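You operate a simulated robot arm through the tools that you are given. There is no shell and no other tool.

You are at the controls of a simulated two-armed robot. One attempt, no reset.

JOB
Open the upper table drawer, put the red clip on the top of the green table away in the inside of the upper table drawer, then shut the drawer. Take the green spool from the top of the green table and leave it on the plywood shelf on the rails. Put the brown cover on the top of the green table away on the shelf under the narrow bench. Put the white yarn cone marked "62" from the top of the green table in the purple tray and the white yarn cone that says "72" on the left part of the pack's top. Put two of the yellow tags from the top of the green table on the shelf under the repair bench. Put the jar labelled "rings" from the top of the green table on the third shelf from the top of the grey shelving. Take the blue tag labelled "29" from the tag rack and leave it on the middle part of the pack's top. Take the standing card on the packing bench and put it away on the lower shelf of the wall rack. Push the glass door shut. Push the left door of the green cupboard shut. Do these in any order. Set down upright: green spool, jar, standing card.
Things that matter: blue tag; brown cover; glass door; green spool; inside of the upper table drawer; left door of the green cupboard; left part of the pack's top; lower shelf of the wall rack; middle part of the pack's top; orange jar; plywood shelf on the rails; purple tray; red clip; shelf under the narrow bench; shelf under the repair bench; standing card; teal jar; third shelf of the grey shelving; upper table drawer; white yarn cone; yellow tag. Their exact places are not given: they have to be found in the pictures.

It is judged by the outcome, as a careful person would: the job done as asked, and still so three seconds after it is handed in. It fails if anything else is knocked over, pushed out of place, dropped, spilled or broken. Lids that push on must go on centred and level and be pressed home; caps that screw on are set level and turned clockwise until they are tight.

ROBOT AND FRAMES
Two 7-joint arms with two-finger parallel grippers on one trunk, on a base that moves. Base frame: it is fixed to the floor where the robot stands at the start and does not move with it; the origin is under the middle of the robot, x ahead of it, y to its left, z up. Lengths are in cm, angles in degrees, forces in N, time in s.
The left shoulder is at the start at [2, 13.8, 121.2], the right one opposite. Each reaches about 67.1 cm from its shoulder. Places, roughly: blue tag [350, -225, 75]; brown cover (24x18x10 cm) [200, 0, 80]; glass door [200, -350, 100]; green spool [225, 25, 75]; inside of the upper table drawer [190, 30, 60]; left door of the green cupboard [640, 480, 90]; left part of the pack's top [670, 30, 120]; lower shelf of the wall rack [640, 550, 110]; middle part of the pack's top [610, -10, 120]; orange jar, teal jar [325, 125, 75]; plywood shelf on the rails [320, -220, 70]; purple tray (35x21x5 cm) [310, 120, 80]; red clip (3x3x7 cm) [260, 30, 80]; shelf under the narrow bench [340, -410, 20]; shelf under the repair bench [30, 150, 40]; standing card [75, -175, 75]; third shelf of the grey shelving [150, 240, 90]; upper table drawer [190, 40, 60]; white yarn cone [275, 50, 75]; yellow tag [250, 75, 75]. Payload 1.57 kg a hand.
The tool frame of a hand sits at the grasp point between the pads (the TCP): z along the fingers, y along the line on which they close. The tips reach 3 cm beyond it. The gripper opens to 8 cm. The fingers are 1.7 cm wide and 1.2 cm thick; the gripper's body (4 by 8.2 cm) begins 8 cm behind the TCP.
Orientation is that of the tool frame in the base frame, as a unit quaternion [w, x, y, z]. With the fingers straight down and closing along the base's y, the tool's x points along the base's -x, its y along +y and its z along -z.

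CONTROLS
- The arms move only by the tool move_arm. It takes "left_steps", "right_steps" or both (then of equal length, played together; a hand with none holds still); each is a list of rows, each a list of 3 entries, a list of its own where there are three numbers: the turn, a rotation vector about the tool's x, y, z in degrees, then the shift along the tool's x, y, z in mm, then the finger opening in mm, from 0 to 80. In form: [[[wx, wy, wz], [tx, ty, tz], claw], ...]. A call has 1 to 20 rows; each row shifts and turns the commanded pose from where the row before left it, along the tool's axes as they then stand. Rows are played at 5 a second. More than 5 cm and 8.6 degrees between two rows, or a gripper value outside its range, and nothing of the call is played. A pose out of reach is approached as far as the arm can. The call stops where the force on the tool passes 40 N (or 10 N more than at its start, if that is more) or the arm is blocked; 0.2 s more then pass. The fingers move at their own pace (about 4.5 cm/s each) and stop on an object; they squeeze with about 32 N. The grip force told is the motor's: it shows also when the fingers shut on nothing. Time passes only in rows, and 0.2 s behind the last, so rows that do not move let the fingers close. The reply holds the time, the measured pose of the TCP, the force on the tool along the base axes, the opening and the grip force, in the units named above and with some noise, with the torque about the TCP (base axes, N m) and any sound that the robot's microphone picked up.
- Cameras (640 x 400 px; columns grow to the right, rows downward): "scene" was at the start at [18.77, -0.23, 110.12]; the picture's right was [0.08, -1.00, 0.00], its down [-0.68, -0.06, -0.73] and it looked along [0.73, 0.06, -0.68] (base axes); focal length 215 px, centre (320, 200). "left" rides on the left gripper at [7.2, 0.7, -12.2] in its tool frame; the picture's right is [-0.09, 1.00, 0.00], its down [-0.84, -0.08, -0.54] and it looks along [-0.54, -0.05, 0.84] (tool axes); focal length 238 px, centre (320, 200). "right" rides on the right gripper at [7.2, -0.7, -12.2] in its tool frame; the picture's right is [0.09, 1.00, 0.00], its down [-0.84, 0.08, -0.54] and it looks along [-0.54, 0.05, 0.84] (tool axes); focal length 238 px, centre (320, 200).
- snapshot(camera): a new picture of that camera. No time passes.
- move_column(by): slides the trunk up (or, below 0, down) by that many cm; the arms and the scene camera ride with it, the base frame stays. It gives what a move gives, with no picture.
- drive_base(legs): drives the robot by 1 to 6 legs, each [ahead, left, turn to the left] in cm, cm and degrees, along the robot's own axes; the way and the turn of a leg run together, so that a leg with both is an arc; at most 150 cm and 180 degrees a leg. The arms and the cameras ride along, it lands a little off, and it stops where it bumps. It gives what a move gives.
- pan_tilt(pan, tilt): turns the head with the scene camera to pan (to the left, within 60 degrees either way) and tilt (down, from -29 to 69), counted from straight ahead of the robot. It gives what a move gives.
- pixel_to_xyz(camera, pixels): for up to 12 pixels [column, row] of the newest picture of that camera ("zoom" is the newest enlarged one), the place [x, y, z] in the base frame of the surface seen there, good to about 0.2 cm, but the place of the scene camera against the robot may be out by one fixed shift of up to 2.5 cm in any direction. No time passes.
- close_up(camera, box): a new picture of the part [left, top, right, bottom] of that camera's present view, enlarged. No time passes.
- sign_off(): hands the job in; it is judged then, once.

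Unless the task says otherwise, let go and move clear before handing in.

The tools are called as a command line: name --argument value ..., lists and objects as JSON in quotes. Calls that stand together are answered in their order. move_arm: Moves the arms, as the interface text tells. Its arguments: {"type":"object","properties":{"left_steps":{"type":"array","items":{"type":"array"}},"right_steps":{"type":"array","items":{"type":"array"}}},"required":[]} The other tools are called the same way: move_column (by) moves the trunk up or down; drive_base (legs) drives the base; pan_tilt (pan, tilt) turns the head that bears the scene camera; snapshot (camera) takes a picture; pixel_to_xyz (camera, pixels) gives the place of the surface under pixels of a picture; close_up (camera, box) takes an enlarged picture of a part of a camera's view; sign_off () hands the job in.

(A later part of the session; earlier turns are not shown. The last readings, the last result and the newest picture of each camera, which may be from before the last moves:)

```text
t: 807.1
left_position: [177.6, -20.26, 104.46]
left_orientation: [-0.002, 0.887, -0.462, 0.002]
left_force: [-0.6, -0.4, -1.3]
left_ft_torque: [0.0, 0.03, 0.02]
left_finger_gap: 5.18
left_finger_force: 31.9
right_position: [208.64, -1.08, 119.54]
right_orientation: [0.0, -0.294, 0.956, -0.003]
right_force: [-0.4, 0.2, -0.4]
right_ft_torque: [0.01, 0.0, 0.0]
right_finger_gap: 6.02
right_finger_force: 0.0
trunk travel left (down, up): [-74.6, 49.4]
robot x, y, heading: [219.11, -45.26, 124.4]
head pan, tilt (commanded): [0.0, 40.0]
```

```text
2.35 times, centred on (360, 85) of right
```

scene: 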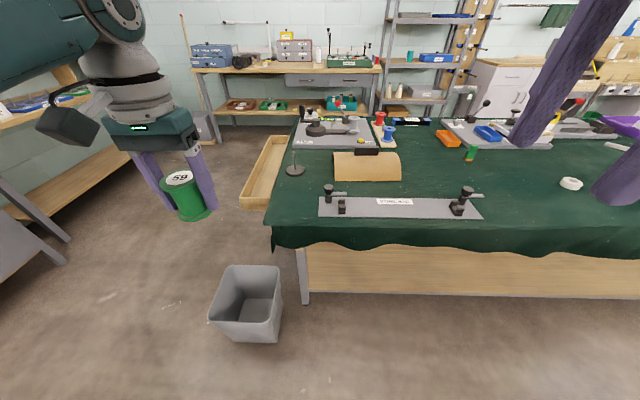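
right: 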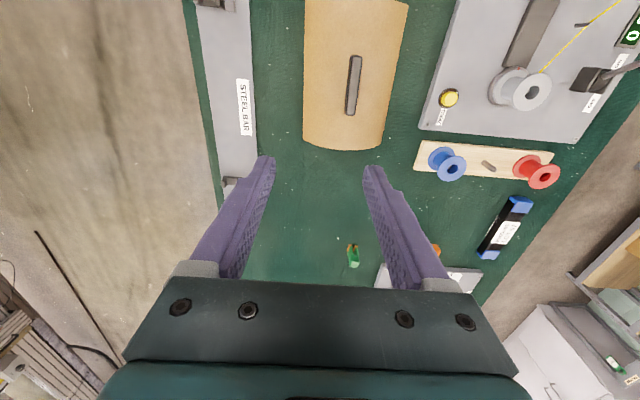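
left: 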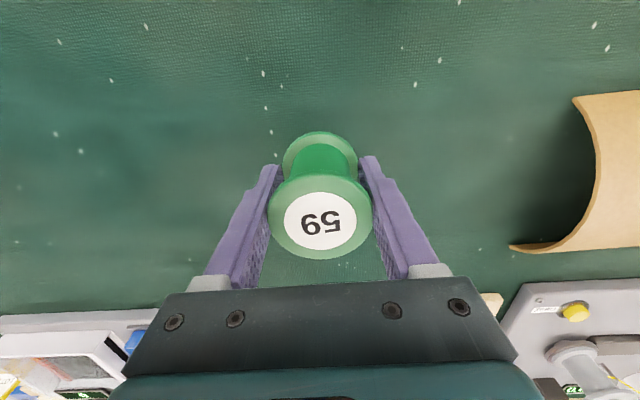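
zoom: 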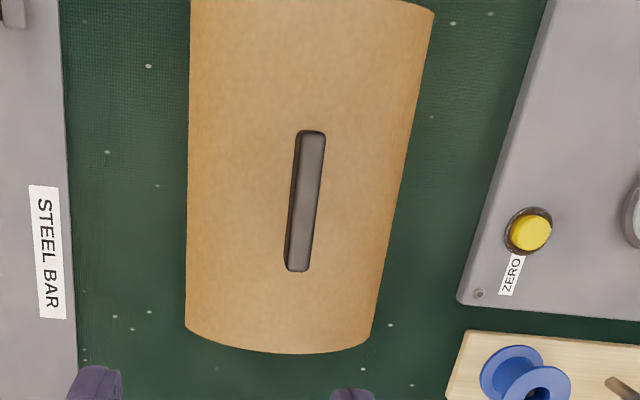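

Handle centre ≈(203.75,1.85), top z 89.2, ~1.8 cm wide. Raise the left hand 13 cm, drive 4 cm closer, and line the right hand up.

move_arm --left_steps '[[[0, 0, 0], [0, 0, -40], 0], [[0, 0, 0], [0, 0, -40], 0], [[0, 0, 0], [0, 0, -40], 0], [[0, 0, 0], [0, 0, 0], 0]]' --right_steps '[[[0, 0, -3.5], [24, 12, 0], 60], [[0, 0, 0], [0, 0, 0], 60], [[0, 0, 0], [0, 0, 0], 60], [[0, 0, 0], [0, 0, 0], 60]]'

drive_base --legs '[[4, 0, 0]]'

move_column --by -20

snapshot --camera "right"

```text
t: 808.1
left_position: [177.53, -20.41, 116.49]
left_orientation: [0.0, 0.887, -0.462, 0.002]
left_force: [0.2, 0.2, -0.6]
left_ft_torque: [0.02, 0.03, 0.0]
left_finger_gap: 5.16
left_finger_force: 32.2
right_position: [205.97, -1.48, 119.5]
right_orientation: [0.0, -0.322, 0.947, -0.002]
right_force: [-0.4, -0.2, 0.1]
right_ft_torque: [0.0, 0.01, 0.01]
right_finger_gap: 6.0
right_finger_force: 0.0
trunk travel left (down, up): [-74.6, 49.4]
robot x, y, heading: [218.69, -45.2, 124.6]
head pan, tilt (commanded): [0.0, 40.0]
```

```text
t: 809.0
left_position: [175.16, -17.2, 116.44]
left_orientation: [0.0, 0.887, -0.462, 0.002]
left_force: [0.9, -0.1, -0.6]
left_ft_torque: [0.02, -0.01, 0.02]
left_finger_gap: 5.15
left_finger_force: 32.4
right_position: [203.74, 1.78, 119.46]
right_orientation: [-0.001, -0.322, 0.947, -0.002]
right_force: [-0.3, -0.5, 0.1]
right_ft_torque: [-0.02, 0.05, 0.01]
right_finger_gap: 5.98
right_finger_force: 0.0
trunk travel left (down, up): [-74.6, 49.4]
robot x, y, heading: [216.47, -41.84, 124.5]
head pan, tilt (commanded): [0.0, 40.0]
```

```text
t: 811.1
left_position: [175.23, -17.14, 96.4]
left_orientation: [-0.001, 0.887, -0.461, 0.003]
left_force: [-0.1, 0.6, 0.0]
left_ft_torque: [0.01, 0.0, 0.02]
left_finger_gap: 5.19
left_finger_force: 32.1
right_position: [203.73, 1.95, 99.52]
right_orientation: [0.0, -0.322, 0.947, -0.003]
right_force: [1.3, -0.4, 0.4]
right_ft_torque: [0.0, -0.01, -0.01]
right_finger_gap: 5.99
right_finger_force: 0.2
trunk travel left (down, up): [-54.6, 69.4]
robot x, y, heading: [216.32, -41.7, 124.8]
head pan, tilt (commanded): [0.0, 40.0]
```

```text
taken
```

right: 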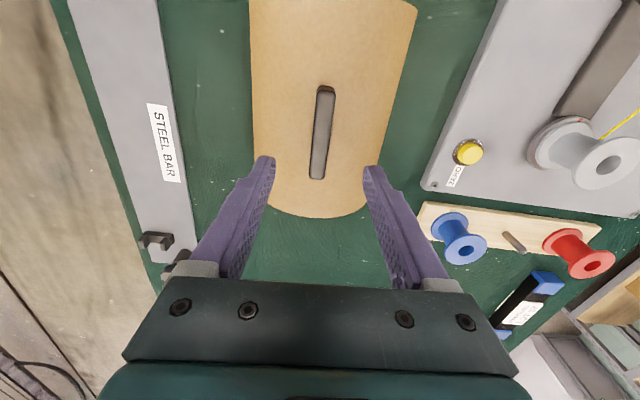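

Right above the handle, centred. Opening 40 mm, descend 9.7 cm and grip.

move_arm --right_steps '[[[0, 0, 0], [0, 0, 40], 40], [[0, 0, 0], [0, 0, 40], 40], [[0, 0, 0], [0, 0, 10], 40], [[0, 0, 0], [0, 0, 7], 40], [[0, 0, 0], [0, 0, 0], 40]]'

snapshot --camera "right"

```text
t: 812.3
left_position: [175.07, -17.21, 96.53]
left_orientation: [-0.001, 0.887, -0.462, 0.002]
left_force: [0.7, -0.3, -0.9]
left_ft_torque: [0.01, -0.03, 0.0]
left_finger_gap: 5.2
left_finger_force: 31.8
right_position: [203.74, 1.73, 89.69]
right_orientation: [0.0, -0.322, 0.947, -0.003]
right_force: [-0.1, 0.6, -1.0]
right_ft_torque: [-0.06, 0.0, 0.02]
right_finger_gap: 4.01
right_finger_force: 0.1
trunk travel left (down, up): [-54.6, 69.4]
robot x, y, heading: [216.44, -41.7, 124.4]
head pan, tilt (commanded): [0.0, 40.0]
```

```text
taken
```

right: 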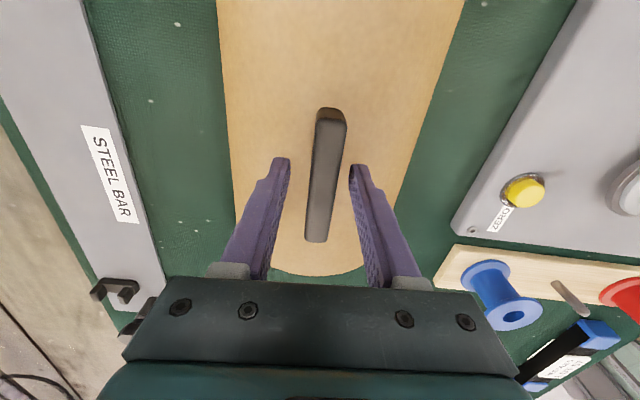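

Handle between the fingers. Closing and lifting a little.

move_arm --right_steps '[[[0, 0, 0], [0, 0, 0], 0], [[0, 0, 0], [0, 0, 0], 0], [[0, 0, 0], [0, 0, 0], 0], [[0, 0, 0], [0, 0, 0], 0], [[0, 0, 0], [0, 0, -15], 0], [[0, 0, 0], [0, 0, -25], 0], [[0, 0, 0], [0, 0, 0], 0]]'

snapshot --camera "right"

snapshot --camera "scene"

```text
t: 813.9
left_position: [175.13, -17.17, 96.48]
left_orientation: [-0.001, 0.887, -0.462, 0.002]
left_force: [-0.1, -0.1, -0.2]
left_ft_torque: [0.02, -0.01, -0.04]
left_finger_gap: 5.18
left_finger_force: 32.0
right_position: [203.73, 1.65, 93.91]
right_orientation: [0.0, -0.323, 0.946, -0.003]
right_force: [0.5, -0.4, -1.4]
right_ft_torque: [0.04, 0.04, 0.0]
right_finger_gap: 1.74
right_finger_force: 31.9
trunk travel left (down, up): [-54.6, 69.4]
robot x, y, heading: [216.51, -41.87, 124.4]
head pan, tilt (commanded): [0.0, 40.0]
```

```text
taken
```

right: 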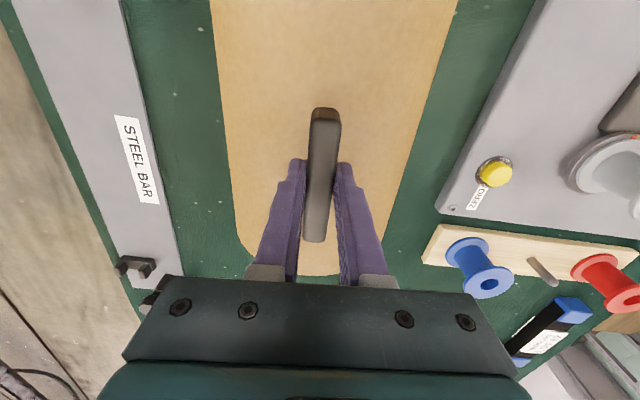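

```text
taken
```

scene: 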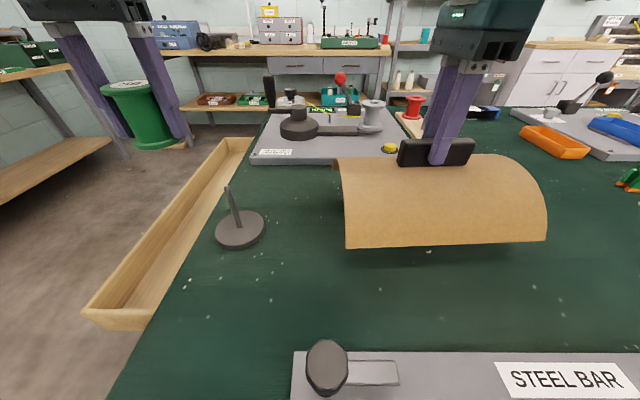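

The cover is held by its handle (1.5 N). Raise 25 cm, back off, strafe left, and turn toward the narrow bench.

move_column --by 25

drive_base --legs '[[-48, 0, 0], [0, 117, 0], [0, 0, 90], [0, 0, 90], [150, 0, 0], [50, 0, 0]]'

pan_tilt --pan 0 --tilt 35

snapshot --camera "scene"

```text
t: 816.5
left_position: [175.14, -17.1, 121.47]
left_orientation: [-0.001, 0.887, -0.462, 0.003]
left_force: [0.2, 0.6, -0.4]
left_ft_torque: [0.02, 0.01, 0.0]
left_finger_gap: 5.15
left_finger_force: 32.2
right_position: [203.65, 1.85, 118.79]
right_orientation: [0.0, -0.322, 0.947, -0.003]
right_force: [-0.1, 0.9, -1.3]
right_ft_torque: [0.02, 0.02, 0.01]
right_finger_gap: 1.71
right_finger_force: 32.3
trunk travel left (down, up): [-79.6, 44.4]
robot x, y, heading: [216.47, -41.74, 124.4]
head pan, tilt (commanded): [0.0, 40.0]
```

```text
t: 842.0
left_position: [303.37, -331.69, 121.5]
left_orientation: [-0.002, 0.456, 0.89, 0.0]
left_force: [0.0, -0.5, -0.6]
left_ft_torque: [-0.02, -0.03, 0.0]
left_finger_gap: 5.17
left_finger_force: 31.1
right_position: [275.1, -350.9, 118.9]
right_orientation: [-0.002, 0.944, 0.329, 0.0]
right_force: [-0.9, 0.5, -1.7]
right_ft_torque: [0.02, -0.01, 0.0]
right_finger_gap: 1.75
right_finger_force: 32.0
trunk travel left (down, up): [-79.6, 44.4]
robot x, y, heading: [261.68, -307.66, -54.8]
head pan, tilt (commanded): [0.0, 40.0]
```

```text
t: 842.7
left_position: [303.35, -331.71, 121.34]
left_orientation: [-0.003, 0.455, 0.89, 0.0]
left_force: [0.1, -0.1, 0.5]
left_ft_torque: [0.01, -0.04, -0.02]
left_finger_gap: 5.16
left_finger_force: 31.9
right_position: [275.18, -350.98, 118.97]
right_orientation: [-0.002, 0.944, 0.329, 0.0]
right_force: [-0.1, 0.1, -0.8]
right_ft_torque: [0.0, -0.02, 0.01]
right_finger_gap: 1.73
right_finger_force: 32.1
trunk travel left (down, up): [-79.6, 44.4]
robot x, y, heading: [262.18, -307.6, -54.8]
head pan, tilt (commanded): [0.0, 35.0]
```

```text
taken
```

scene: 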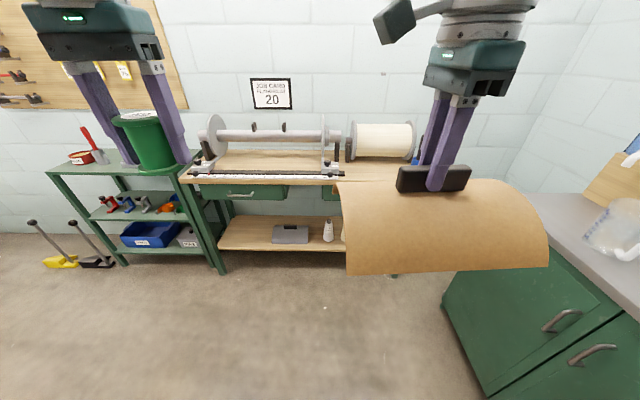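

I'm facing the narrow bench. Zooming on its lower shelf to find room for the cover (24×18).

close_up --camera "scene" --box '[190, 170, 350, 280]'

pixel_to_xyz --camera "scene" --pixels '[[222, 248], [228, 218], [250, 248], [272, 240], [273, 228], [308, 242], [328, 240], [300, 250], [250, 218], [240, 235], [290, 220], [212, 262]]'

```text
3.64 times, centred on (270, 225) of scene
```

zoom: 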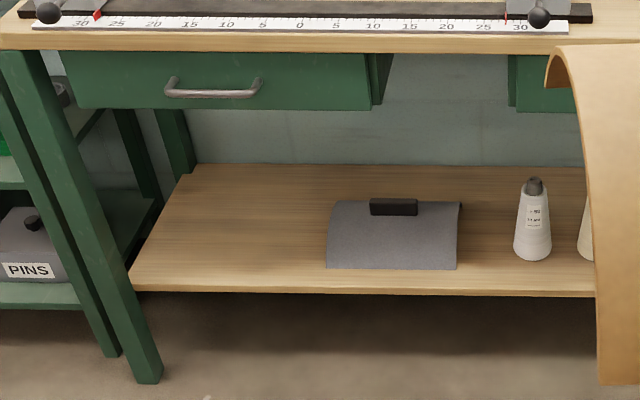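

```text
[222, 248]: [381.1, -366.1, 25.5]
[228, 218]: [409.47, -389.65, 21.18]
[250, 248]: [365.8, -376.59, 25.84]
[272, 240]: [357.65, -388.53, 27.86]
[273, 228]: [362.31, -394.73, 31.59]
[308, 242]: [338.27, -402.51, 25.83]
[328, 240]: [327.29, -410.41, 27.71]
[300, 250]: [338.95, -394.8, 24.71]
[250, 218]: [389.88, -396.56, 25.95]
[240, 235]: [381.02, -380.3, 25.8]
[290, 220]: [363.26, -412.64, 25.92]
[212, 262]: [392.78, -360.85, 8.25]
```

A grey cover is already there; free space beside it is u≈78–107. Measuring the overhead drawer and bench-edge clearance.

pixel_to_xyz --camera "scene" --pixels '[[250, 198], [230, 198], [280, 199], [250, 183], [230, 180], [292, 195], [310, 190], [325, 200], [200, 190], [215, 205]]'

```text
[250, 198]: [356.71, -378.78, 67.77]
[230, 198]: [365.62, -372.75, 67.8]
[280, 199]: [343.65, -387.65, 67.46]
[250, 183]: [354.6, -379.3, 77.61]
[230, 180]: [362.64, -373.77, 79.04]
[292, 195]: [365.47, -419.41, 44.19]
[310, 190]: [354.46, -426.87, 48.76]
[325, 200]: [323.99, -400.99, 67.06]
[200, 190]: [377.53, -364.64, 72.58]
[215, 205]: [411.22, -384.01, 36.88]
```

The overhead drawer leaves enough height for the cover, but my left hand with the spool would collide there, so the spool goes first. Backing up 36 cm and swinging the left arm out to my left, toward the plywood shelf end.

drive_base --legs '[[-38, 0, -1], [0, -4, 0]]'

pan_tilt --pan 58 --tilt 35

snapshot --camera "scene"

```text
t: 845.6
left_position: [277.61, -303.08, 121.35]
left_orientation: [-0.002, 0.463, 0.886, -0.001]
left_force: [0.6, -0.9, 0.0]
left_ft_torque: [0.02, 0.02, 0.0]
left_finger_gap: 5.15
left_finger_force: 32.1
right_position: [249.14, -321.9, 118.78]
right_orientation: [-0.003, 0.947, 0.321, 0.0]
right_force: [0.1, -0.6, -1.4]
right_ft_torque: [-0.03, -0.05, -0.01]
right_finger_gap: 1.74
right_finger_force: 31.9
trunk travel left (down, up): [-79.6, 44.4]
robot x, y, heading: [236.6, -278.09, -56.0]
head pan, tilt (commanded): [0.0, 35.0]
```

```text
t: 846.9
left_position: [277.64, -303.02, 121.52]
left_orientation: [-0.003, 0.463, 0.886, 0.0]
left_force: [0.0, -0.3, -0.6]
left_ft_torque: [-0.02, -0.03, -0.01]
left_finger_gap: 5.13
left_finger_force: 32.0
right_position: [249.13, -321.93, 118.87]
right_orientation: [-0.003, 0.947, 0.321, -0.001]
right_force: [0.8, 0.5, -2.8]
right_ft_torque: [0.03, 0.01, -0.01]
right_finger_gap: 1.74
right_finger_force: 32.0
trunk travel left (down, up): [-79.6, 44.4]
robot x, y, heading: [236.37, -278.37, -55.6]
head pan, tilt (commanded): [58.0, 35.0]
```

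```text
taken
```

scene: 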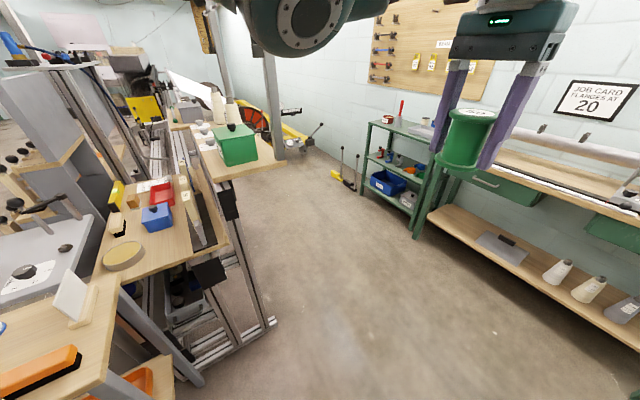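

The plywood shelf's near end has free space between the tin (123,256) and the tongue rack (200,225). Zooming.

close_up --camera "scene" --box '[90, 170, 250, 300]'

pixel_to_xyz --camera "scene" --pixels '[[170, 250], [180, 240], [160, 262], [147, 255], [190, 248], [200, 255], [215, 262], [150, 275], [172, 228], [230, 260], [185, 230], [123, 245]]'

```text
3.08 times, centred on (170, 235) of scene
```

zoom: 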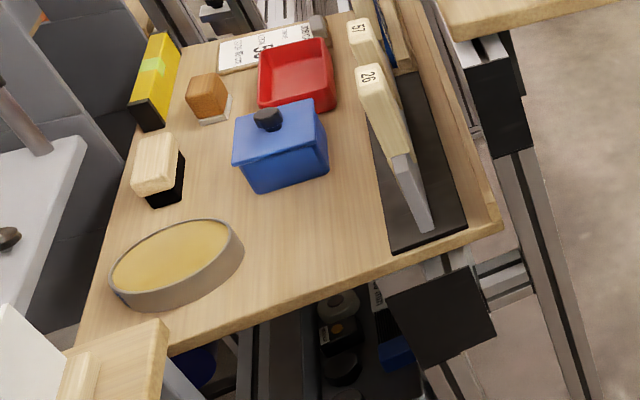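

```text
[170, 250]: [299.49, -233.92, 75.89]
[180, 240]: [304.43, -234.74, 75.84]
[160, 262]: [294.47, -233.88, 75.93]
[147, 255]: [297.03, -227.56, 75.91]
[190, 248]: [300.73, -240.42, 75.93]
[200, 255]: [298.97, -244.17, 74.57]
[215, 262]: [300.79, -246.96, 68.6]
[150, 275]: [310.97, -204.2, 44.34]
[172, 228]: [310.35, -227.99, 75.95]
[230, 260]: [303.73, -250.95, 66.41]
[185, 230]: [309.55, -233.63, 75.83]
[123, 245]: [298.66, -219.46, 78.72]
```

Free spot on the shelf: around (301.6,-232.1), z 74. I'll turn 45° left and swing the left hand outward so the right hand with the cover stays clear of the posts.

drive_base --legs '[[0, 0, 45]]'

move_arm --left_steps '[[[0, 0, 0], [19.4, 35.7, 0], 0], [[0, 0, 0], [19.4, 35.7, 0], 0], [[0, 0, 0], [19.4, 35.7, 0], 0], [[0, 0, 0], [19.4, 35.7, 0], 0], [[0, 0, 0], [19.4, 35.7, 0], 0], [[0, 0, 0], [19.4, 35.7, 0], 0], [[0, 0, 0], [19.4, 35.7, 0], 0], [[0, 0, 0], [0, 0, 0], 0]]'

```text
t: 849.3
left_position: [283.41, -267.91, 121.44]
left_orientation: [-0.002, 0.102, 0.995, -0.001]
left_force: [0.2, 0.1, 0.5]
left_ft_torque: [0.02, -0.02, 0.02]
left_finger_gap: 5.15
left_finger_force: 32.3
right_position: [275.56, -301.11, 118.88]
right_orientation: [-0.002, 0.761, 0.649, 0.0]
right_force: [-0.5, -0.6, -0.6]
right_ft_torque: [0.03, -0.03, 0.02]
right_finger_gap: 1.73
right_finger_force: 32.1
trunk travel left (down, up): [-79.6, 44.4]
robot x, y, heading: [236.6, -278.07, -12.3]
head pan, tilt (commanded): [58.0, 35.0]
```

```text
t: 851.1
left_position: [275.13, -240.59, 121.38]
left_orientation: [-0.001, 0.103, 0.995, -0.001]
left_force: [-0.3, -0.4, 0.2]
left_ft_torque: [0.0, 0.01, 0.0]
left_finger_gap: 5.17
left_finger_force: 32.0
right_position: [275.56, -301.04, 118.79]
right_orientation: [-0.003, 0.761, 0.649, -0.001]
right_force: [0.2, 0.0, -1.6]
right_ft_torque: [0.03, 0.01, 0.01]
right_finger_gap: 1.76
right_finger_force: 31.8
trunk travel left (down, up): [-79.6, 44.4]
robot x, y, heading: [236.16, -277.97, -12.4]
head pan, tilt (commanded): [58.0, 35.0]
```

Left hand swung out fine. Drive so it hovers over the free spot.

drive_base --legs '[[24.1, 14, 0]]'

snapshot --camera "left"

snapshot --camera "scene"

```text
t: 853.0
left_position: [301.32, -232.38, 121.24]
left_orientation: [-0.002, 0.103, 0.995, -0.001]
left_force: [-0.1, -0.3, -0.4]
left_ft_torque: [-0.01, 0.01, 0.01]
left_finger_gap: 5.15
left_finger_force: 32.0
right_position: [301.67, -292.96, 118.76]
right_orientation: [-0.002, 0.761, 0.649, -0.001]
right_force: [-0.2, 0.7, -1.5]
right_ft_torque: [0.04, 0.01, 0.0]
right_finger_gap: 1.75
right_finger_force: 31.6
trunk travel left (down, up): [-79.6, 44.4]
robot x, y, heading: [262.32, -269.94, -12.4]
head pan, tilt (commanded): [58.0, 35.0]
```

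```text
taken
```

left: 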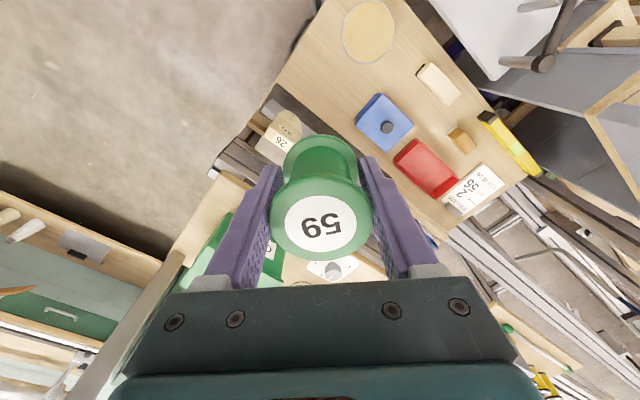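

```text
taken
```

scene: 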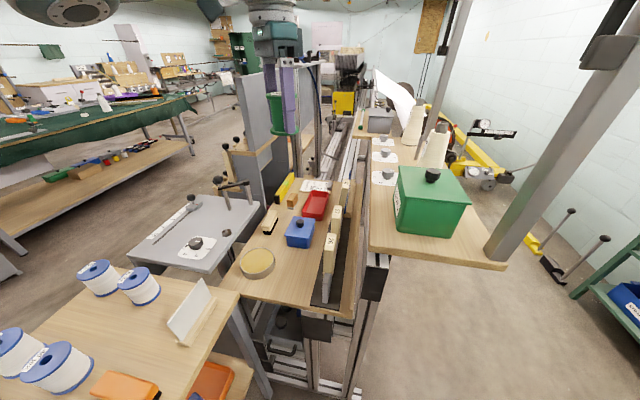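

Under the hand (pixel ≈(320,85)) should be bare wood. Zooming to verify clearances.

close_up --camera "left" --box '[240, 20, 440, 150]'

pixel_to_xyz --camera "left" --pixels '[[320, 85], [300, 90], [310, 100], [340, 60], [330, 100], [345, 110], [285, 75], [350, 105]]'

```text
3.08 times, centred on (340, 85) of left
```

zoom: 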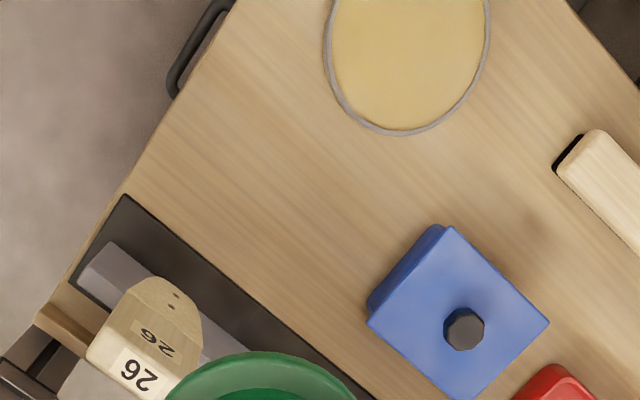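

```text
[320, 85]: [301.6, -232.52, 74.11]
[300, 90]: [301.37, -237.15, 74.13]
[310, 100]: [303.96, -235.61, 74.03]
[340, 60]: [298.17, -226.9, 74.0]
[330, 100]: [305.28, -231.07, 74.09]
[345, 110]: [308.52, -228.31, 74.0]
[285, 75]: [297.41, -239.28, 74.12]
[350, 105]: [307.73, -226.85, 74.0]
```

Landing spot is clear wood on all sides. Lower the trunk 30 cm.

move_column --by -30

snapshot --camera "left"

snapshot --camera "scene"

```text
t: 856.0
left_position: [301.33, -232.34, 91.41]
left_orientation: [-0.002, 0.103, 0.995, -0.001]
left_force: [0.2, -0.1, -1.5]
left_ft_torque: [0.0, 0.01, -0.02]
left_finger_gap: 5.17
left_finger_force: 32.1
right_position: [301.72, -292.83, 88.77]
right_orientation: [-0.002, 0.761, 0.649, -0.001]
right_force: [0.8, 0.5, -1.6]
right_ft_torque: [0.01, 0.0, -0.03]
right_finger_gap: 1.74
right_finger_force: 32.1
trunk travel left (down, up): [-49.6, 74.4]
robot x, y, heading: [262.73, -270.01, -12.2]
head pan, tilt (commanded): [58.0, 35.0]
```

```text
taken
```

left: 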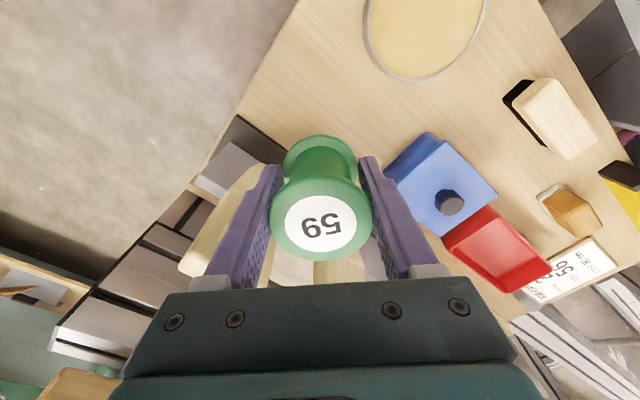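

```text
taken
```

scene: 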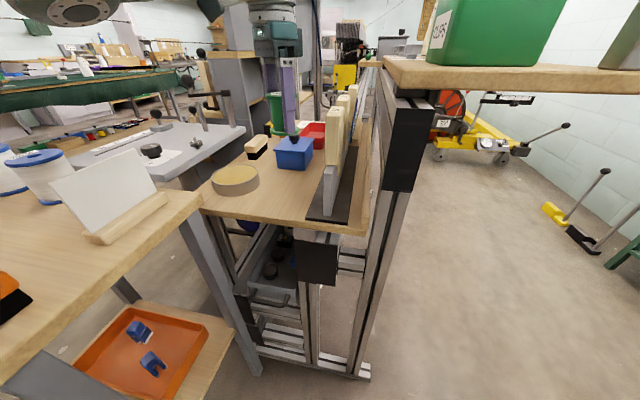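

Clearances look good (tongue 26 is ~3 cm from the finger). Lower the arm 13 cm.

move_arm --left_steps '[[[0, 0, 0], [0, 0, 40], 0], [[0, 0, 0], [0, 0, 40], 0], [[0, 0, 0], [0, 0, 40], 0], [[0, 0, 0], [0, 0, 10], 0], [[0, 0, 0], [0, 0, 0], 0]]'

snapshot --camera "left"

```text
t: 857.2
left_position: [301.33, -232.46, 78.3]
left_orientation: [-0.002, 0.103, 0.995, -0.001]
left_force: [-0.2, -0.1, -1.0]
left_ft_torque: [-0.03, -0.02, -0.02]
left_finger_gap: 5.18
left_finger_force: 31.8
right_position: [301.75, -292.77, 88.87]
right_orientation: [-0.002, 0.761, 0.649, -0.001]
right_force: [-0.1, 0.4, -1.3]
right_ft_torque: [0.0, 0.01, -0.03]
right_finger_gap: 1.74
right_finger_force: 32.1
trunk travel left (down, up): [-49.6, 74.4]
robot x, y, heading: [262.25, -269.9, -12.1]
head pan, tilt (commanded): [58.0, 35.0]
```

```text
taken
```

left: 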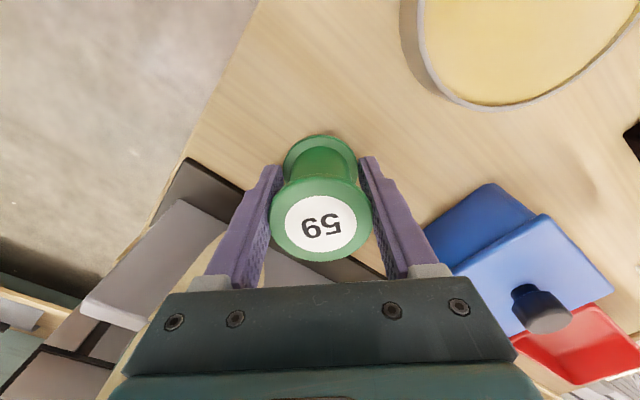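

move_arm --left_steps '[[[0, 0, 0], [0, 0, 4], 0], [[0, 0, 0], [0, 0, 0], 0]]'

move_arm --left_steps '[[[0, 0, 0], [0, 0, 2.5], 0], [[0, 0, 0], [0, 0, 0], 0]]'

```text
t: 857.8
left_position: [301.23, -232.58, 77.93]
left_orientation: [-0.002, 0.103, 0.995, -0.002]
left_force: [-0.4, 0.4, -0.1]
left_ft_torque: [0.01, 0.01, -0.05]
left_finger_gap: 5.14
left_finger_force: 31.8
right_position: [301.67, -292.79, 88.82]
right_orientation: [-0.003, 0.761, 0.649, -0.001]
right_force: [-0.5, 0.6, -1.4]
right_ft_torque: [0.01, -0.03, 0.01]
right_finger_gap: 1.74
right_finger_force: 31.9
trunk travel left (down, up): [-49.6, 74.4]
robot x, y, heading: [262.55, -269.81, -12.4]
head pan, tilt (commanded): [58.0, 35.0]
```

```text
t: 858.4
left_position: [301.31, -232.37, 77.77]
left_orientation: [-0.002, 0.103, 0.995, -0.001]
left_force: [0.8, 0.6, 0.0]
left_ft_torque: [-0.01, -0.01, 0.0]
left_finger_gap: 5.14
left_finger_force: 31.8
right_position: [301.66, -292.91, 88.87]
right_orientation: [-0.003, 0.761, 0.649, 0.0]
right_force: [-0.6, 0.3, -1.0]
right_ft_torque: [0.02, 0.01, 0.01]
right_finger_gap: 1.75
right_finger_force: 31.9
trunk travel left (down, up): [-49.6, 74.4]
robot x, y, heading: [262.35, -270.33, -12.5]
head pan, tilt (commanded): [58.0, 35.0]
```

move_arm --left_steps '[[[0, 0, 0], [0, 0, 2], 0], [[0, 0, 0], [0, 0, 0], 0]]'

move_arm --left_steps '[[[0, 0, 0], [0, 0, 2], 0], [[0, 0, 0], [0, 0, 0], 0]]'

```text
t: 859.0
left_position: [301.29, -232.32, 77.53]
left_orientation: [-0.001, 0.103, 0.995, -0.002]
left_force: [-1.8, -1.5, 5.5]
left_ft_torque: [0.07, -0.05, 0.0]
left_finger_gap: 5.17
left_finger_force: 31.9
right_position: [301.66, -292.92, 88.89]
right_orientation: [-0.002, 0.761, 0.648, -0.002]
right_force: [0.2, -0.3, -1.4]
right_ft_torque: [0.0, -0.04, 0.02]
right_finger_gap: 1.72
right_finger_force: 32.2
trunk travel left (down, up): [-49.6, 74.4]
robot x, y, heading: [262.41, -269.9, -12.2]
head pan, tilt (commanded): [58.0, 35.0]
```

```text
t: 859.6
left_position: [301.4, -232.33, 77.49]
left_orientation: [0.0, 0.102, 0.995, -0.003]
left_force: [-9.5, -6.2, 31.5]
left_ft_torque: [0.01, 0.11, -0.03]
left_finger_gap: 5.19
left_finger_force: 31.4
right_position: [301.63, -292.73, 88.91]
right_orientation: [-0.002, 0.761, 0.649, -0.001]
right_force: [-0.1, 0.0, -1.8]
right_ft_torque: [0.02, 0.01, 0.01]
right_finger_gap: 1.73
right_finger_force: 32.1
trunk travel left (down, up): [-49.6, 74.4]
robot x, y, heading: [262.71, -269.99, -12.2]
head pan, tilt (commanded): [58.0, 35.0]
```

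Firm contact (31 N). Ease up 1.5 mm, open to 7.5 cm, and lift away.

move_arm --left_steps '[[[0, 0, 0], [0, 0, -1.5], 0], [[0, 0, 0], [0, 0, 0], 65], [[0, 0, 0], [0, 0, 0], 70], [[0, 0, 0], [0, 0, 0], 70], [[0, 0, 0], [0, 0, -30], 70], [[0, 0, 0], [0, 0, -40], 70], [[0, 0, 0], [0, 0, -40], 70]]'

snapshot --camera "left"

```text
t: 861.2
left_position: [301.47, -232.36, 88.58]
left_orientation: [-0.002, 0.103, 0.995, -0.001]
left_force: [-0.2, 1.2, -1.1]
left_ft_torque: [-0.02, -0.01, 0.01]
left_finger_gap: 7.0
left_finger_force: 0.0
right_position: [301.67, -292.92, 88.78]
right_orientation: [-0.002, 0.761, 0.649, -0.001]
right_force: [0.8, 0.3, -1.6]
right_ft_torque: [-0.02, -0.01, -0.01]
right_finger_gap: 1.72
right_finger_force: 31.9
trunk travel left (down, up): [-49.6, 74.4]
robot x, y, heading: [262.76, -269.94, -12.2]
head pan, tilt (commanded): [58.0, 35.0]
```

```text
taken
```

left: 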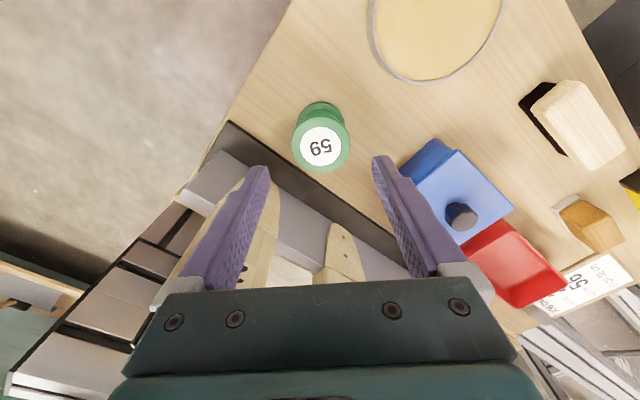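

The spool stands upright on the plywood shelf. Raise 25 cm, retreat, and fold the left hand in.

move_column --by 25

drive_base --legs '[[-26, -14, 0]]'

snapshot --camera "scene"

move_arm --left_steps '[[[0, 0, 0], [-10, -38, 10], 30], [[0, 0, 0], [-5, -38, 10], 30], [[0, 0, 0], [0, -38, 10], 30], [[0, 0, 0], [0, -38, 20], 30], [[0, 0, 0], [0, -38, 20], 30], [[0, 0, 0], [0, -38, 20], 30], [[0, 0, 0], [0, -38, 20], 30], [[0, 0, 0], [10, -10, 20], 30], [[0, 0, 0], [0, 0, 0], 30]]'

```text
t: 863.8
left_position: [301.4, -232.39, 113.55]
left_orientation: [-0.003, 0.103, 0.995, -0.002]
left_force: [-0.8, 0.2, 0.3]
left_ft_torque: [0.0, -0.01, -0.02]
left_finger_gap: 7.01
left_finger_force: 0.1
right_position: [301.67, -292.81, 113.86]
right_orientation: [-0.002, 0.761, 0.649, -0.001]
right_force: [0.8, 0.3, -1.1]
right_ft_torque: [0.01, -0.01, -0.01]
right_finger_gap: 1.73
right_finger_force: 31.9
trunk travel left (down, up): [-74.6, 49.4]
robot x, y, heading: [262.28, -270.24, -12.2]
head pan, tilt (commanded): [58.0, 35.0]
```

```text
t: 865.8
left_position: [272.7, -240.27, 113.59]
left_orientation: [-0.002, 0.101, 0.995, 0.0]
left_force: [-0.4, 0.2, 0.3]
left_ft_torque: [0.0, -0.01, -0.03]
left_finger_gap: 7.0
left_finger_force: 0.0
right_position: [273.11, -300.61, 113.9]
right_orientation: [-0.002, 0.76, 0.65, -0.001]
right_force: [-0.6, -0.1, -0.7]
right_ft_torque: [0.0, 0.0, 0.01]
right_finger_gap: 1.74
right_finger_force: 31.9
trunk travel left (down, up): [-74.6, 49.4]
robot x, y, heading: [233.95, -277.8, -12.0]
head pan, tilt (commanded): [58.0, 35.0]
```

```text
taken
```

scene: 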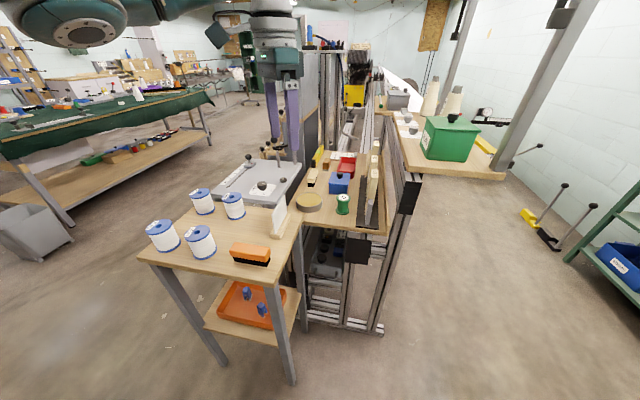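

```text
t: 867.8
left_position: [267.59, -267.21, 100.69]
left_orientation: [-0.002, 0.101, 0.995, 0.0]
left_force: [0.0, 0.1, 0.2]
left_ft_torque: [0.04, -0.04, -0.03]
left_finger_gap: 2.98
left_finger_force: 0.0
right_position: [273.25, -300.69, 113.85]
right_orientation: [-0.003, 0.76, 0.65, -0.001]
right_force: [0.6, 0.7, -1.6]
right_ft_torque: [0.01, 0.03, -0.02]
right_finger_gap: 1.75
right_finger_force: 31.7
trunk travel left (down, up): [-74.6, 49.4]
robot x, y, heading: [233.9, -277.6, -12.0]
head pan, tilt (commanded): [58.0, 35.0]
```

Spool confirmed upright on the shelf (343,204). Now turn to −26°, yaw the right hand +33° so the cover will be parallel to the bench.

drive_base --legs '[[0, 0, -13.8]]'

move_arm --right_steps '[[[0, 0, 8.2], [0, 0, 0], 0], [[0, 0, 8.2], [0, 0, 0], 0], [[0, 0, 8.2], [0, 0, 0], 0], [[0, 0, 8.2], [0, 0, 0], 0], [[0, 0, 0], [0, 0, 0], 0]]'

drive_base --legs '[[95, -6.5, 0]]'

pan_tilt --pan -15 --tilt 45

snapshot --camera "scene"

```text
t: 869.1
left_position: [269.1, -275.63, 100.59]
left_orientation: [-0.002, 0.22, 0.976, -0.001]
left_force: [0.6, 0.4, 0.0]
left_ft_torque: [-0.04, 0.0, -0.03]
left_finger_gap: 3.04
left_finger_force: 0.0
right_position: [266.59, -309.42, 113.89]
right_orientation: [-0.003, 0.832, 0.554, 0.0]
right_force: [0.1, 0.2, -2.6]
right_ft_torque: [0.0, -0.02, 0.06]
right_finger_gap: 1.74
right_finger_force: 32.2
trunk travel left (down, up): [-74.6, 49.4]
robot x, y, heading: [233.9, -277.94, -25.8]
head pan, tilt (commanded): [58.0, 35.0]
```

```text
t: 870.3
left_position: [269.25, -275.62, 100.66]
left_orientation: [-0.002, 0.22, 0.975, -0.001]
left_force: [-0.5, 0.1, -0.2]
left_ft_torque: [-0.05, 0.01, -0.02]
left_finger_gap: 3.01
left_finger_force: 0.0
right_position: [266.53, -309.47, 114.02]
right_orientation: [-0.003, 0.956, 0.294, -0.002]
right_force: [0.1, 0.0, -2.3]
right_ft_torque: [0.01, -0.01, -0.01]
right_finger_gap: 1.78
right_finger_force: 31.5
trunk travel left (down, up): [-74.6, 49.4]
robot x, y, heading: [233.66, -278.09, -26.0]
head pan, tilt (commanded): [58.0, 35.0]
```

```text
t: 875.3
left_position: [351.99, -323.19, 100.53]
left_orientation: [-0.002, 0.221, 0.975, -0.001]
left_force: [-0.8, -0.2, 0.1]
left_ft_torque: [0.01, -0.02, 0.01]
left_finger_gap: 3.0
left_finger_force: 0.0
right_position: [349.34, -357.06, 114.01]
right_orientation: [-0.002, 0.955, 0.295, -0.001]
right_force: [0.0, -0.1, -2.2]
right_ft_torque: [0.01, 0.03, 0.02]
right_finger_gap: 1.75
right_finger_force: 32.0
trunk travel left (down, up): [-74.6, 49.4]
robot x, y, heading: [316.58, -325.68, -25.9]
head pan, tilt (commanded): [58.0, 35.0]
```

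```text
t: 876.7
left_position: [352.01, -323.25, 100.67]
left_orientation: [-0.002, 0.22, 0.975, -0.001]
left_force: [0.1, 0.2, -0.4]
left_ft_torque: [0.02, 0.02, -0.01]
left_finger_gap: 3.01
left_finger_force: 0.0
right_position: [349.31, -357.11, 114.0]
right_orientation: [-0.002, 0.955, 0.296, -0.002]
right_force: [0.1, -0.1, -1.3]
right_ft_torque: [0.0, -0.02, -0.02]
right_finger_gap: 1.74
right_finger_force: 32.2
trunk travel left (down, up): [-74.6, 49.4]
robot x, y, heading: [316.4, -325.63, -26.1]
head pan, tilt (commanded): [-15.0, 45.0]
```

```text
taken
```

scene: 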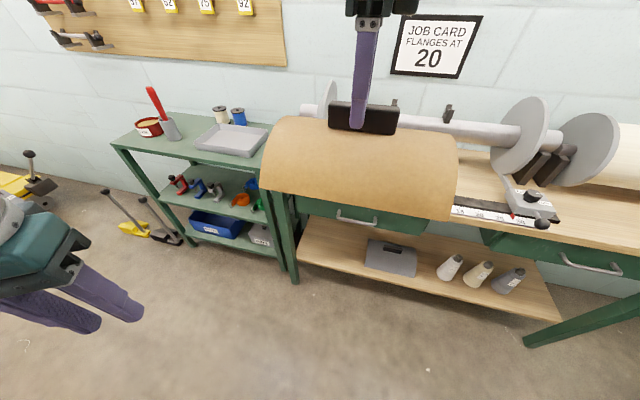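

Cover parallel to the bench (x-axis 34°). Lower the trunk 74 cm in two steps, still in front of the bench.

move_column --by -40

move_column --by -33

pan_tilt --pan -15 --tilt 20

snapshot --camera "scene"

```text
t: 880.6
left_position: [351.91, -323.11, 60.71]
left_orientation: [-0.002, 0.221, 0.975, 0.0]
left_force: [-1.0, -0.5, -0.1]
left_ft_torque: [0.04, 0.0, -0.01]
left_finger_gap: 3.0
left_finger_force: 0.0
right_position: [349.34, -357.12, 73.84]
right_orientation: [-0.002, 0.955, 0.296, -0.001]
right_force: [0.9, 0.0, -1.2]
right_ft_torque: [-0.01, 0.01, -0.01]
right_finger_gap: 1.73
right_finger_force: 31.4
trunk travel left (down, up): [-34.6, 89.4]
robot x, y, heading: [316.51, -325.54, -26.2]
head pan, tilt (commanded): [-15.0, 45.0]
```

```text
t: 883.8
left_position: [351.8, -323.19, 27.5]
left_orientation: [-0.002, 0.221, 0.975, 0.0]
left_force: [-0.7, 0.6, 0.2]
left_ft_torque: [-0.02, 0.02, 0.01]
left_finger_gap: 3.0
left_finger_force: 0.1
right_position: [349.21, -357.23, 40.9]
right_orientation: [-0.002, 0.955, 0.295, -0.001]
right_force: [1.4, 0.4, -1.6]
right_ft_torque: [0.01, -0.03, -0.01]
right_finger_gap: 1.73
right_finger_force: 32.1
trunk travel left (down, up): [-1.6, 122.4]
robot x, y, heading: [316.54, -325.5, -25.8]
head pan, tilt (commanded): [-15.0, 45.0]
```

```text
t: 884.7
left_position: [351.87, -323.32, 27.57]
left_orientation: [-0.002, 0.221, 0.975, -0.001]
left_force: [0.3, -0.1, -0.4]
left_ft_torque: [0.0, 0.04, 0.01]
left_finger_gap: 2.98
left_finger_force: 0.0
right_position: [349.33, -357.16, 41.0]
right_orientation: [-0.002, 0.955, 0.295, -0.002]
right_force: [-0.2, -0.2, -1.9]
right_ft_torque: [0.0, -0.04, -0.02]
right_finger_gap: 1.72
right_finger_force: 32.3
trunk travel left (down, up): [-1.6, 122.4]
robot x, y, heading: [316.68, -325.84, -25.8]
head pan, tilt (commanded): [-15.0, 20.0]
```

```text
taken
```

scene: 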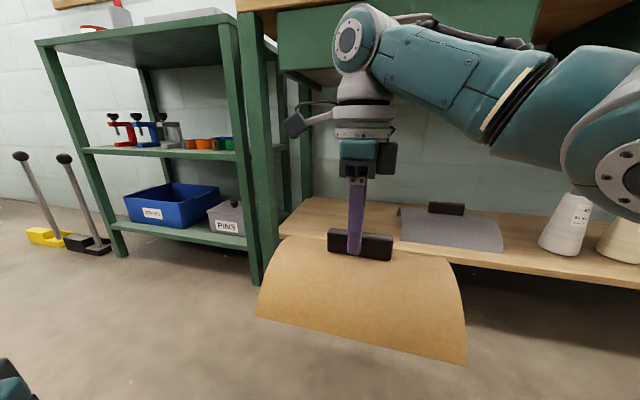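

Measuring the top of my wrist joint against the drawer bottom (z≈66).

pixel_to_xyz --camera "scene" --pixels '[[350, 10], [365, 8], [420, 28], [480, 45], [345, 40], [310, 65], [300, 215], [290, 230], [400, 235], [440, 205], [270, 225], [500, 72]]'

```text
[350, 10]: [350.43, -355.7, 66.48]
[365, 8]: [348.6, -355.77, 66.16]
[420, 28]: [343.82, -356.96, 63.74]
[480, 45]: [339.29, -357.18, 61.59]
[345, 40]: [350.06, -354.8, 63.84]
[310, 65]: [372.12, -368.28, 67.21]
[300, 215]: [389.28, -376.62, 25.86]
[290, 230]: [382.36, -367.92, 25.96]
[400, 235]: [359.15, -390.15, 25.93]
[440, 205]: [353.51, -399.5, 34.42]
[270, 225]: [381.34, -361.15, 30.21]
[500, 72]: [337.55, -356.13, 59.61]
```

Wrist top will be ~60 when inserting, 5.8 cm under the drawer. Lower the arm 5 cm, then move in diagonally partway.

move_arm --right_steps '[[[0, 0, 0], [0, 0, 25], 0], [[0, 0, 0], [0, 0, 25], 0], [[0, 0, 0], [0, 0, 0], 0]]'

drive_base --legs '[[18, -6.8, 0]]'

snapshot --camera "scene"

```text
t: 885.5
left_position: [352.03, -323.34, 27.63]
left_orientation: [-0.003, 0.221, 0.975, -0.001]
left_force: [1.1, -1.0, -0.4]
left_ft_torque: [0.0, 0.0, 0.0]
left_finger_gap: 2.98
left_finger_force: 0.1
right_position: [349.32, -357.06, 35.98]
right_orientation: [-0.003, 0.955, 0.296, -0.002]
right_force: [0.4, 0.2, -1.3]
right_ft_torque: [0.02, -0.04, 0.01]
right_finger_gap: 1.77
right_finger_force: 32.3
trunk travel left (down, up): [-1.6, 122.4]
robot x, y, heading: [316.61, -325.64, -26.3]
head pan, tilt (commanded): [-15.0, 20.0]
```

```text
t: 887.1
left_position: [365.0, -337.05, 27.44]
left_orientation: [-0.002, 0.221, 0.975, 0.0]
left_force: [-0.4, 0.2, -0.7]
left_ft_torque: [0.0, -0.01, -0.05]
left_finger_gap: 2.98
left_finger_force: 0.0
right_position: [362.36, -370.98, 35.82]
right_orientation: [-0.004, 0.956, 0.294, -0.003]
right_force: [-0.4, 0.7, -2.2]
right_ft_torque: [0.03, -0.03, -0.03]
right_finger_gap: 1.73
right_finger_force: 32.1
trunk travel left (down, up): [-1.6, 122.4]
robot x, y, heading: [329.81, -339.68, -26.1]
head pan, tilt (commanded): [-15.0, 20.0]
```

```text
taken
```

scene: 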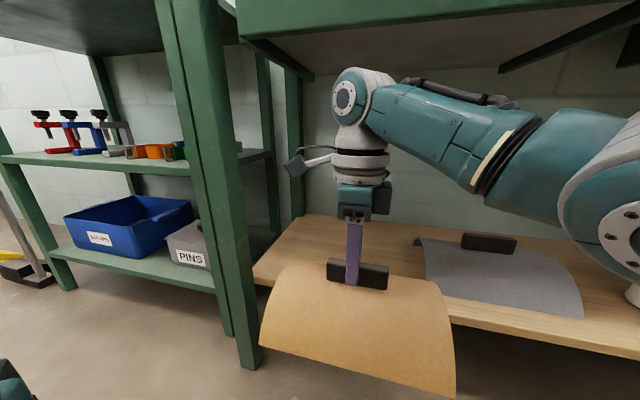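

Insertion is going well. Move in the remaining distance: drive 14 cm diagonally, then extend the arm 4 cm.

drive_base --legs '[[14.5, -5.5, 0]]'

snapshot --camera "scene"

pixel_to_xyz --camera "scene" --pixels '[[320, 300], [260, 310], [440, 345], [300, 240], [420, 260], [450, 290], [235, 300]]'

```text
t: 888.4
left_position: [369.25, -340.37, 26.9]
left_orientation: [-0.02, 0.227, 0.974, 0.016]
left_force: [0.2, -0.6, -0.4]
left_ft_torque: [0.02, 0.04, -0.02]
left_finger_gap: 3.01
left_finger_force: 0.0
right_position: [366.61, -374.62, 34.21]
right_orientation: [-0.021, 0.957, 0.288, -0.008]
right_force: [-0.2, 0.0, -2.2]
right_ft_torque: [-0.04, -0.02, 0.01]
right_finger_gap: 1.74
right_finger_force: 32.4
trunk travel left (down, up): [-1.6, 122.4]
robot x, y, heading: [338.56, -348.56, -27.1]
head pan, tilt (commanded): [-15.0, 20.0]
stopped in leg 1: the robot was blocked; the commanded pose is now the measured one
```

```text
taken
```

scene: 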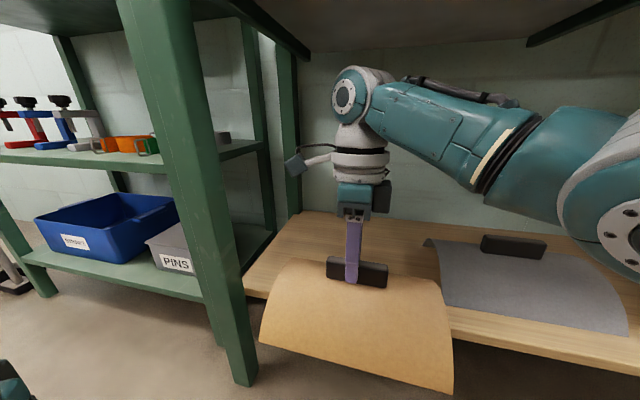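

```text
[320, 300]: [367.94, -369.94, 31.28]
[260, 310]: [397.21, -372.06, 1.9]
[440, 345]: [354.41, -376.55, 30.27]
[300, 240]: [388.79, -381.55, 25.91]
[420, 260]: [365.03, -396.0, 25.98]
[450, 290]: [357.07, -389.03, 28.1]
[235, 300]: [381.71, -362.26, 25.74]
```

Something on me is touching the bench. Checking where my elbow and other parts are.

pixel_to_xyz --camera "scene" --pixels '[[610, 215], [580, 200], [630, 240], [560, 190], [600, 150], [520, 150], [440, 110], [350, 75], [630, 130]]'

pan_tilt --pan -15 --tilt -25

snapshot --camera "scene"

```text
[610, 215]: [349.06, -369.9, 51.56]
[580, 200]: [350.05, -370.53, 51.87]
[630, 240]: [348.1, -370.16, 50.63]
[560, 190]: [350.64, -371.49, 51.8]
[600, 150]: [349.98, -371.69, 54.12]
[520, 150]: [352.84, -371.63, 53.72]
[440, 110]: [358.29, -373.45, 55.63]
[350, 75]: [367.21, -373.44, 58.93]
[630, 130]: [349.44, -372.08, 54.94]
```

```text
t: 889.5
left_position: [369.02, -340.14, 26.83]
left_orientation: [-0.023, 0.224, 0.974, 0.017]
left_force: [-0.1, 0.6, 0.2]
left_ft_torque: [-0.01, 0.0, 0.0]
left_finger_gap: 3.02
left_finger_force: 0.0
right_position: [366.38, -374.43, 34.1]
right_orientation: [-0.022, 0.957, 0.289, -0.009]
right_force: [-1.0, -1.2, 4.3]
right_ft_torque: [-0.48, -0.09, 0.0]
right_finger_gap: 1.74
right_finger_force: 32.2
trunk travel left (down, up): [-1.6, 122.4]
robot x, y, heading: [338.9, -349.23, -26.4]
head pan, tilt (commanded): [-15.0, -25.0]
```

```text
taken
```

scene: 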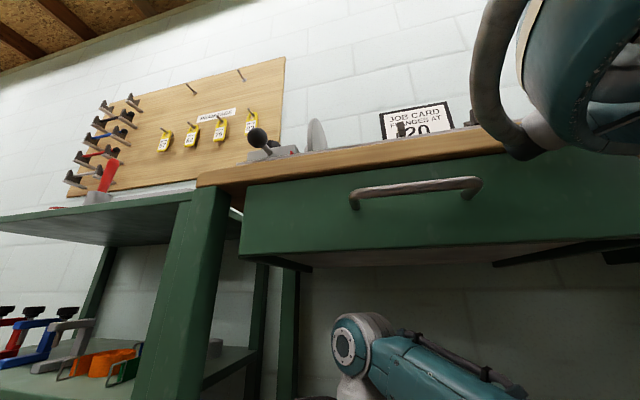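

My right shoulder guard (upper right) is touching the bench-top edge. Measuring where.

pixel_to_xyz --camera "scene" --pixels '[[510, 140], [500, 110], [480, 60], [530, 60], [520, 20], [600, 60], [560, 100], [505, 155], [480, 140], [420, 170]]'

```text
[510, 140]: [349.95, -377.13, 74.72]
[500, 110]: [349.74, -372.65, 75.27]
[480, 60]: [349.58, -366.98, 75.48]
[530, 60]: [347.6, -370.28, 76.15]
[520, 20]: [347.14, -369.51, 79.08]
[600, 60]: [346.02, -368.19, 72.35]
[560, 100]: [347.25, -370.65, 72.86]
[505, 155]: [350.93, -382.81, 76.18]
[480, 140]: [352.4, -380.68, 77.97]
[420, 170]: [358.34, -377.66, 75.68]
```

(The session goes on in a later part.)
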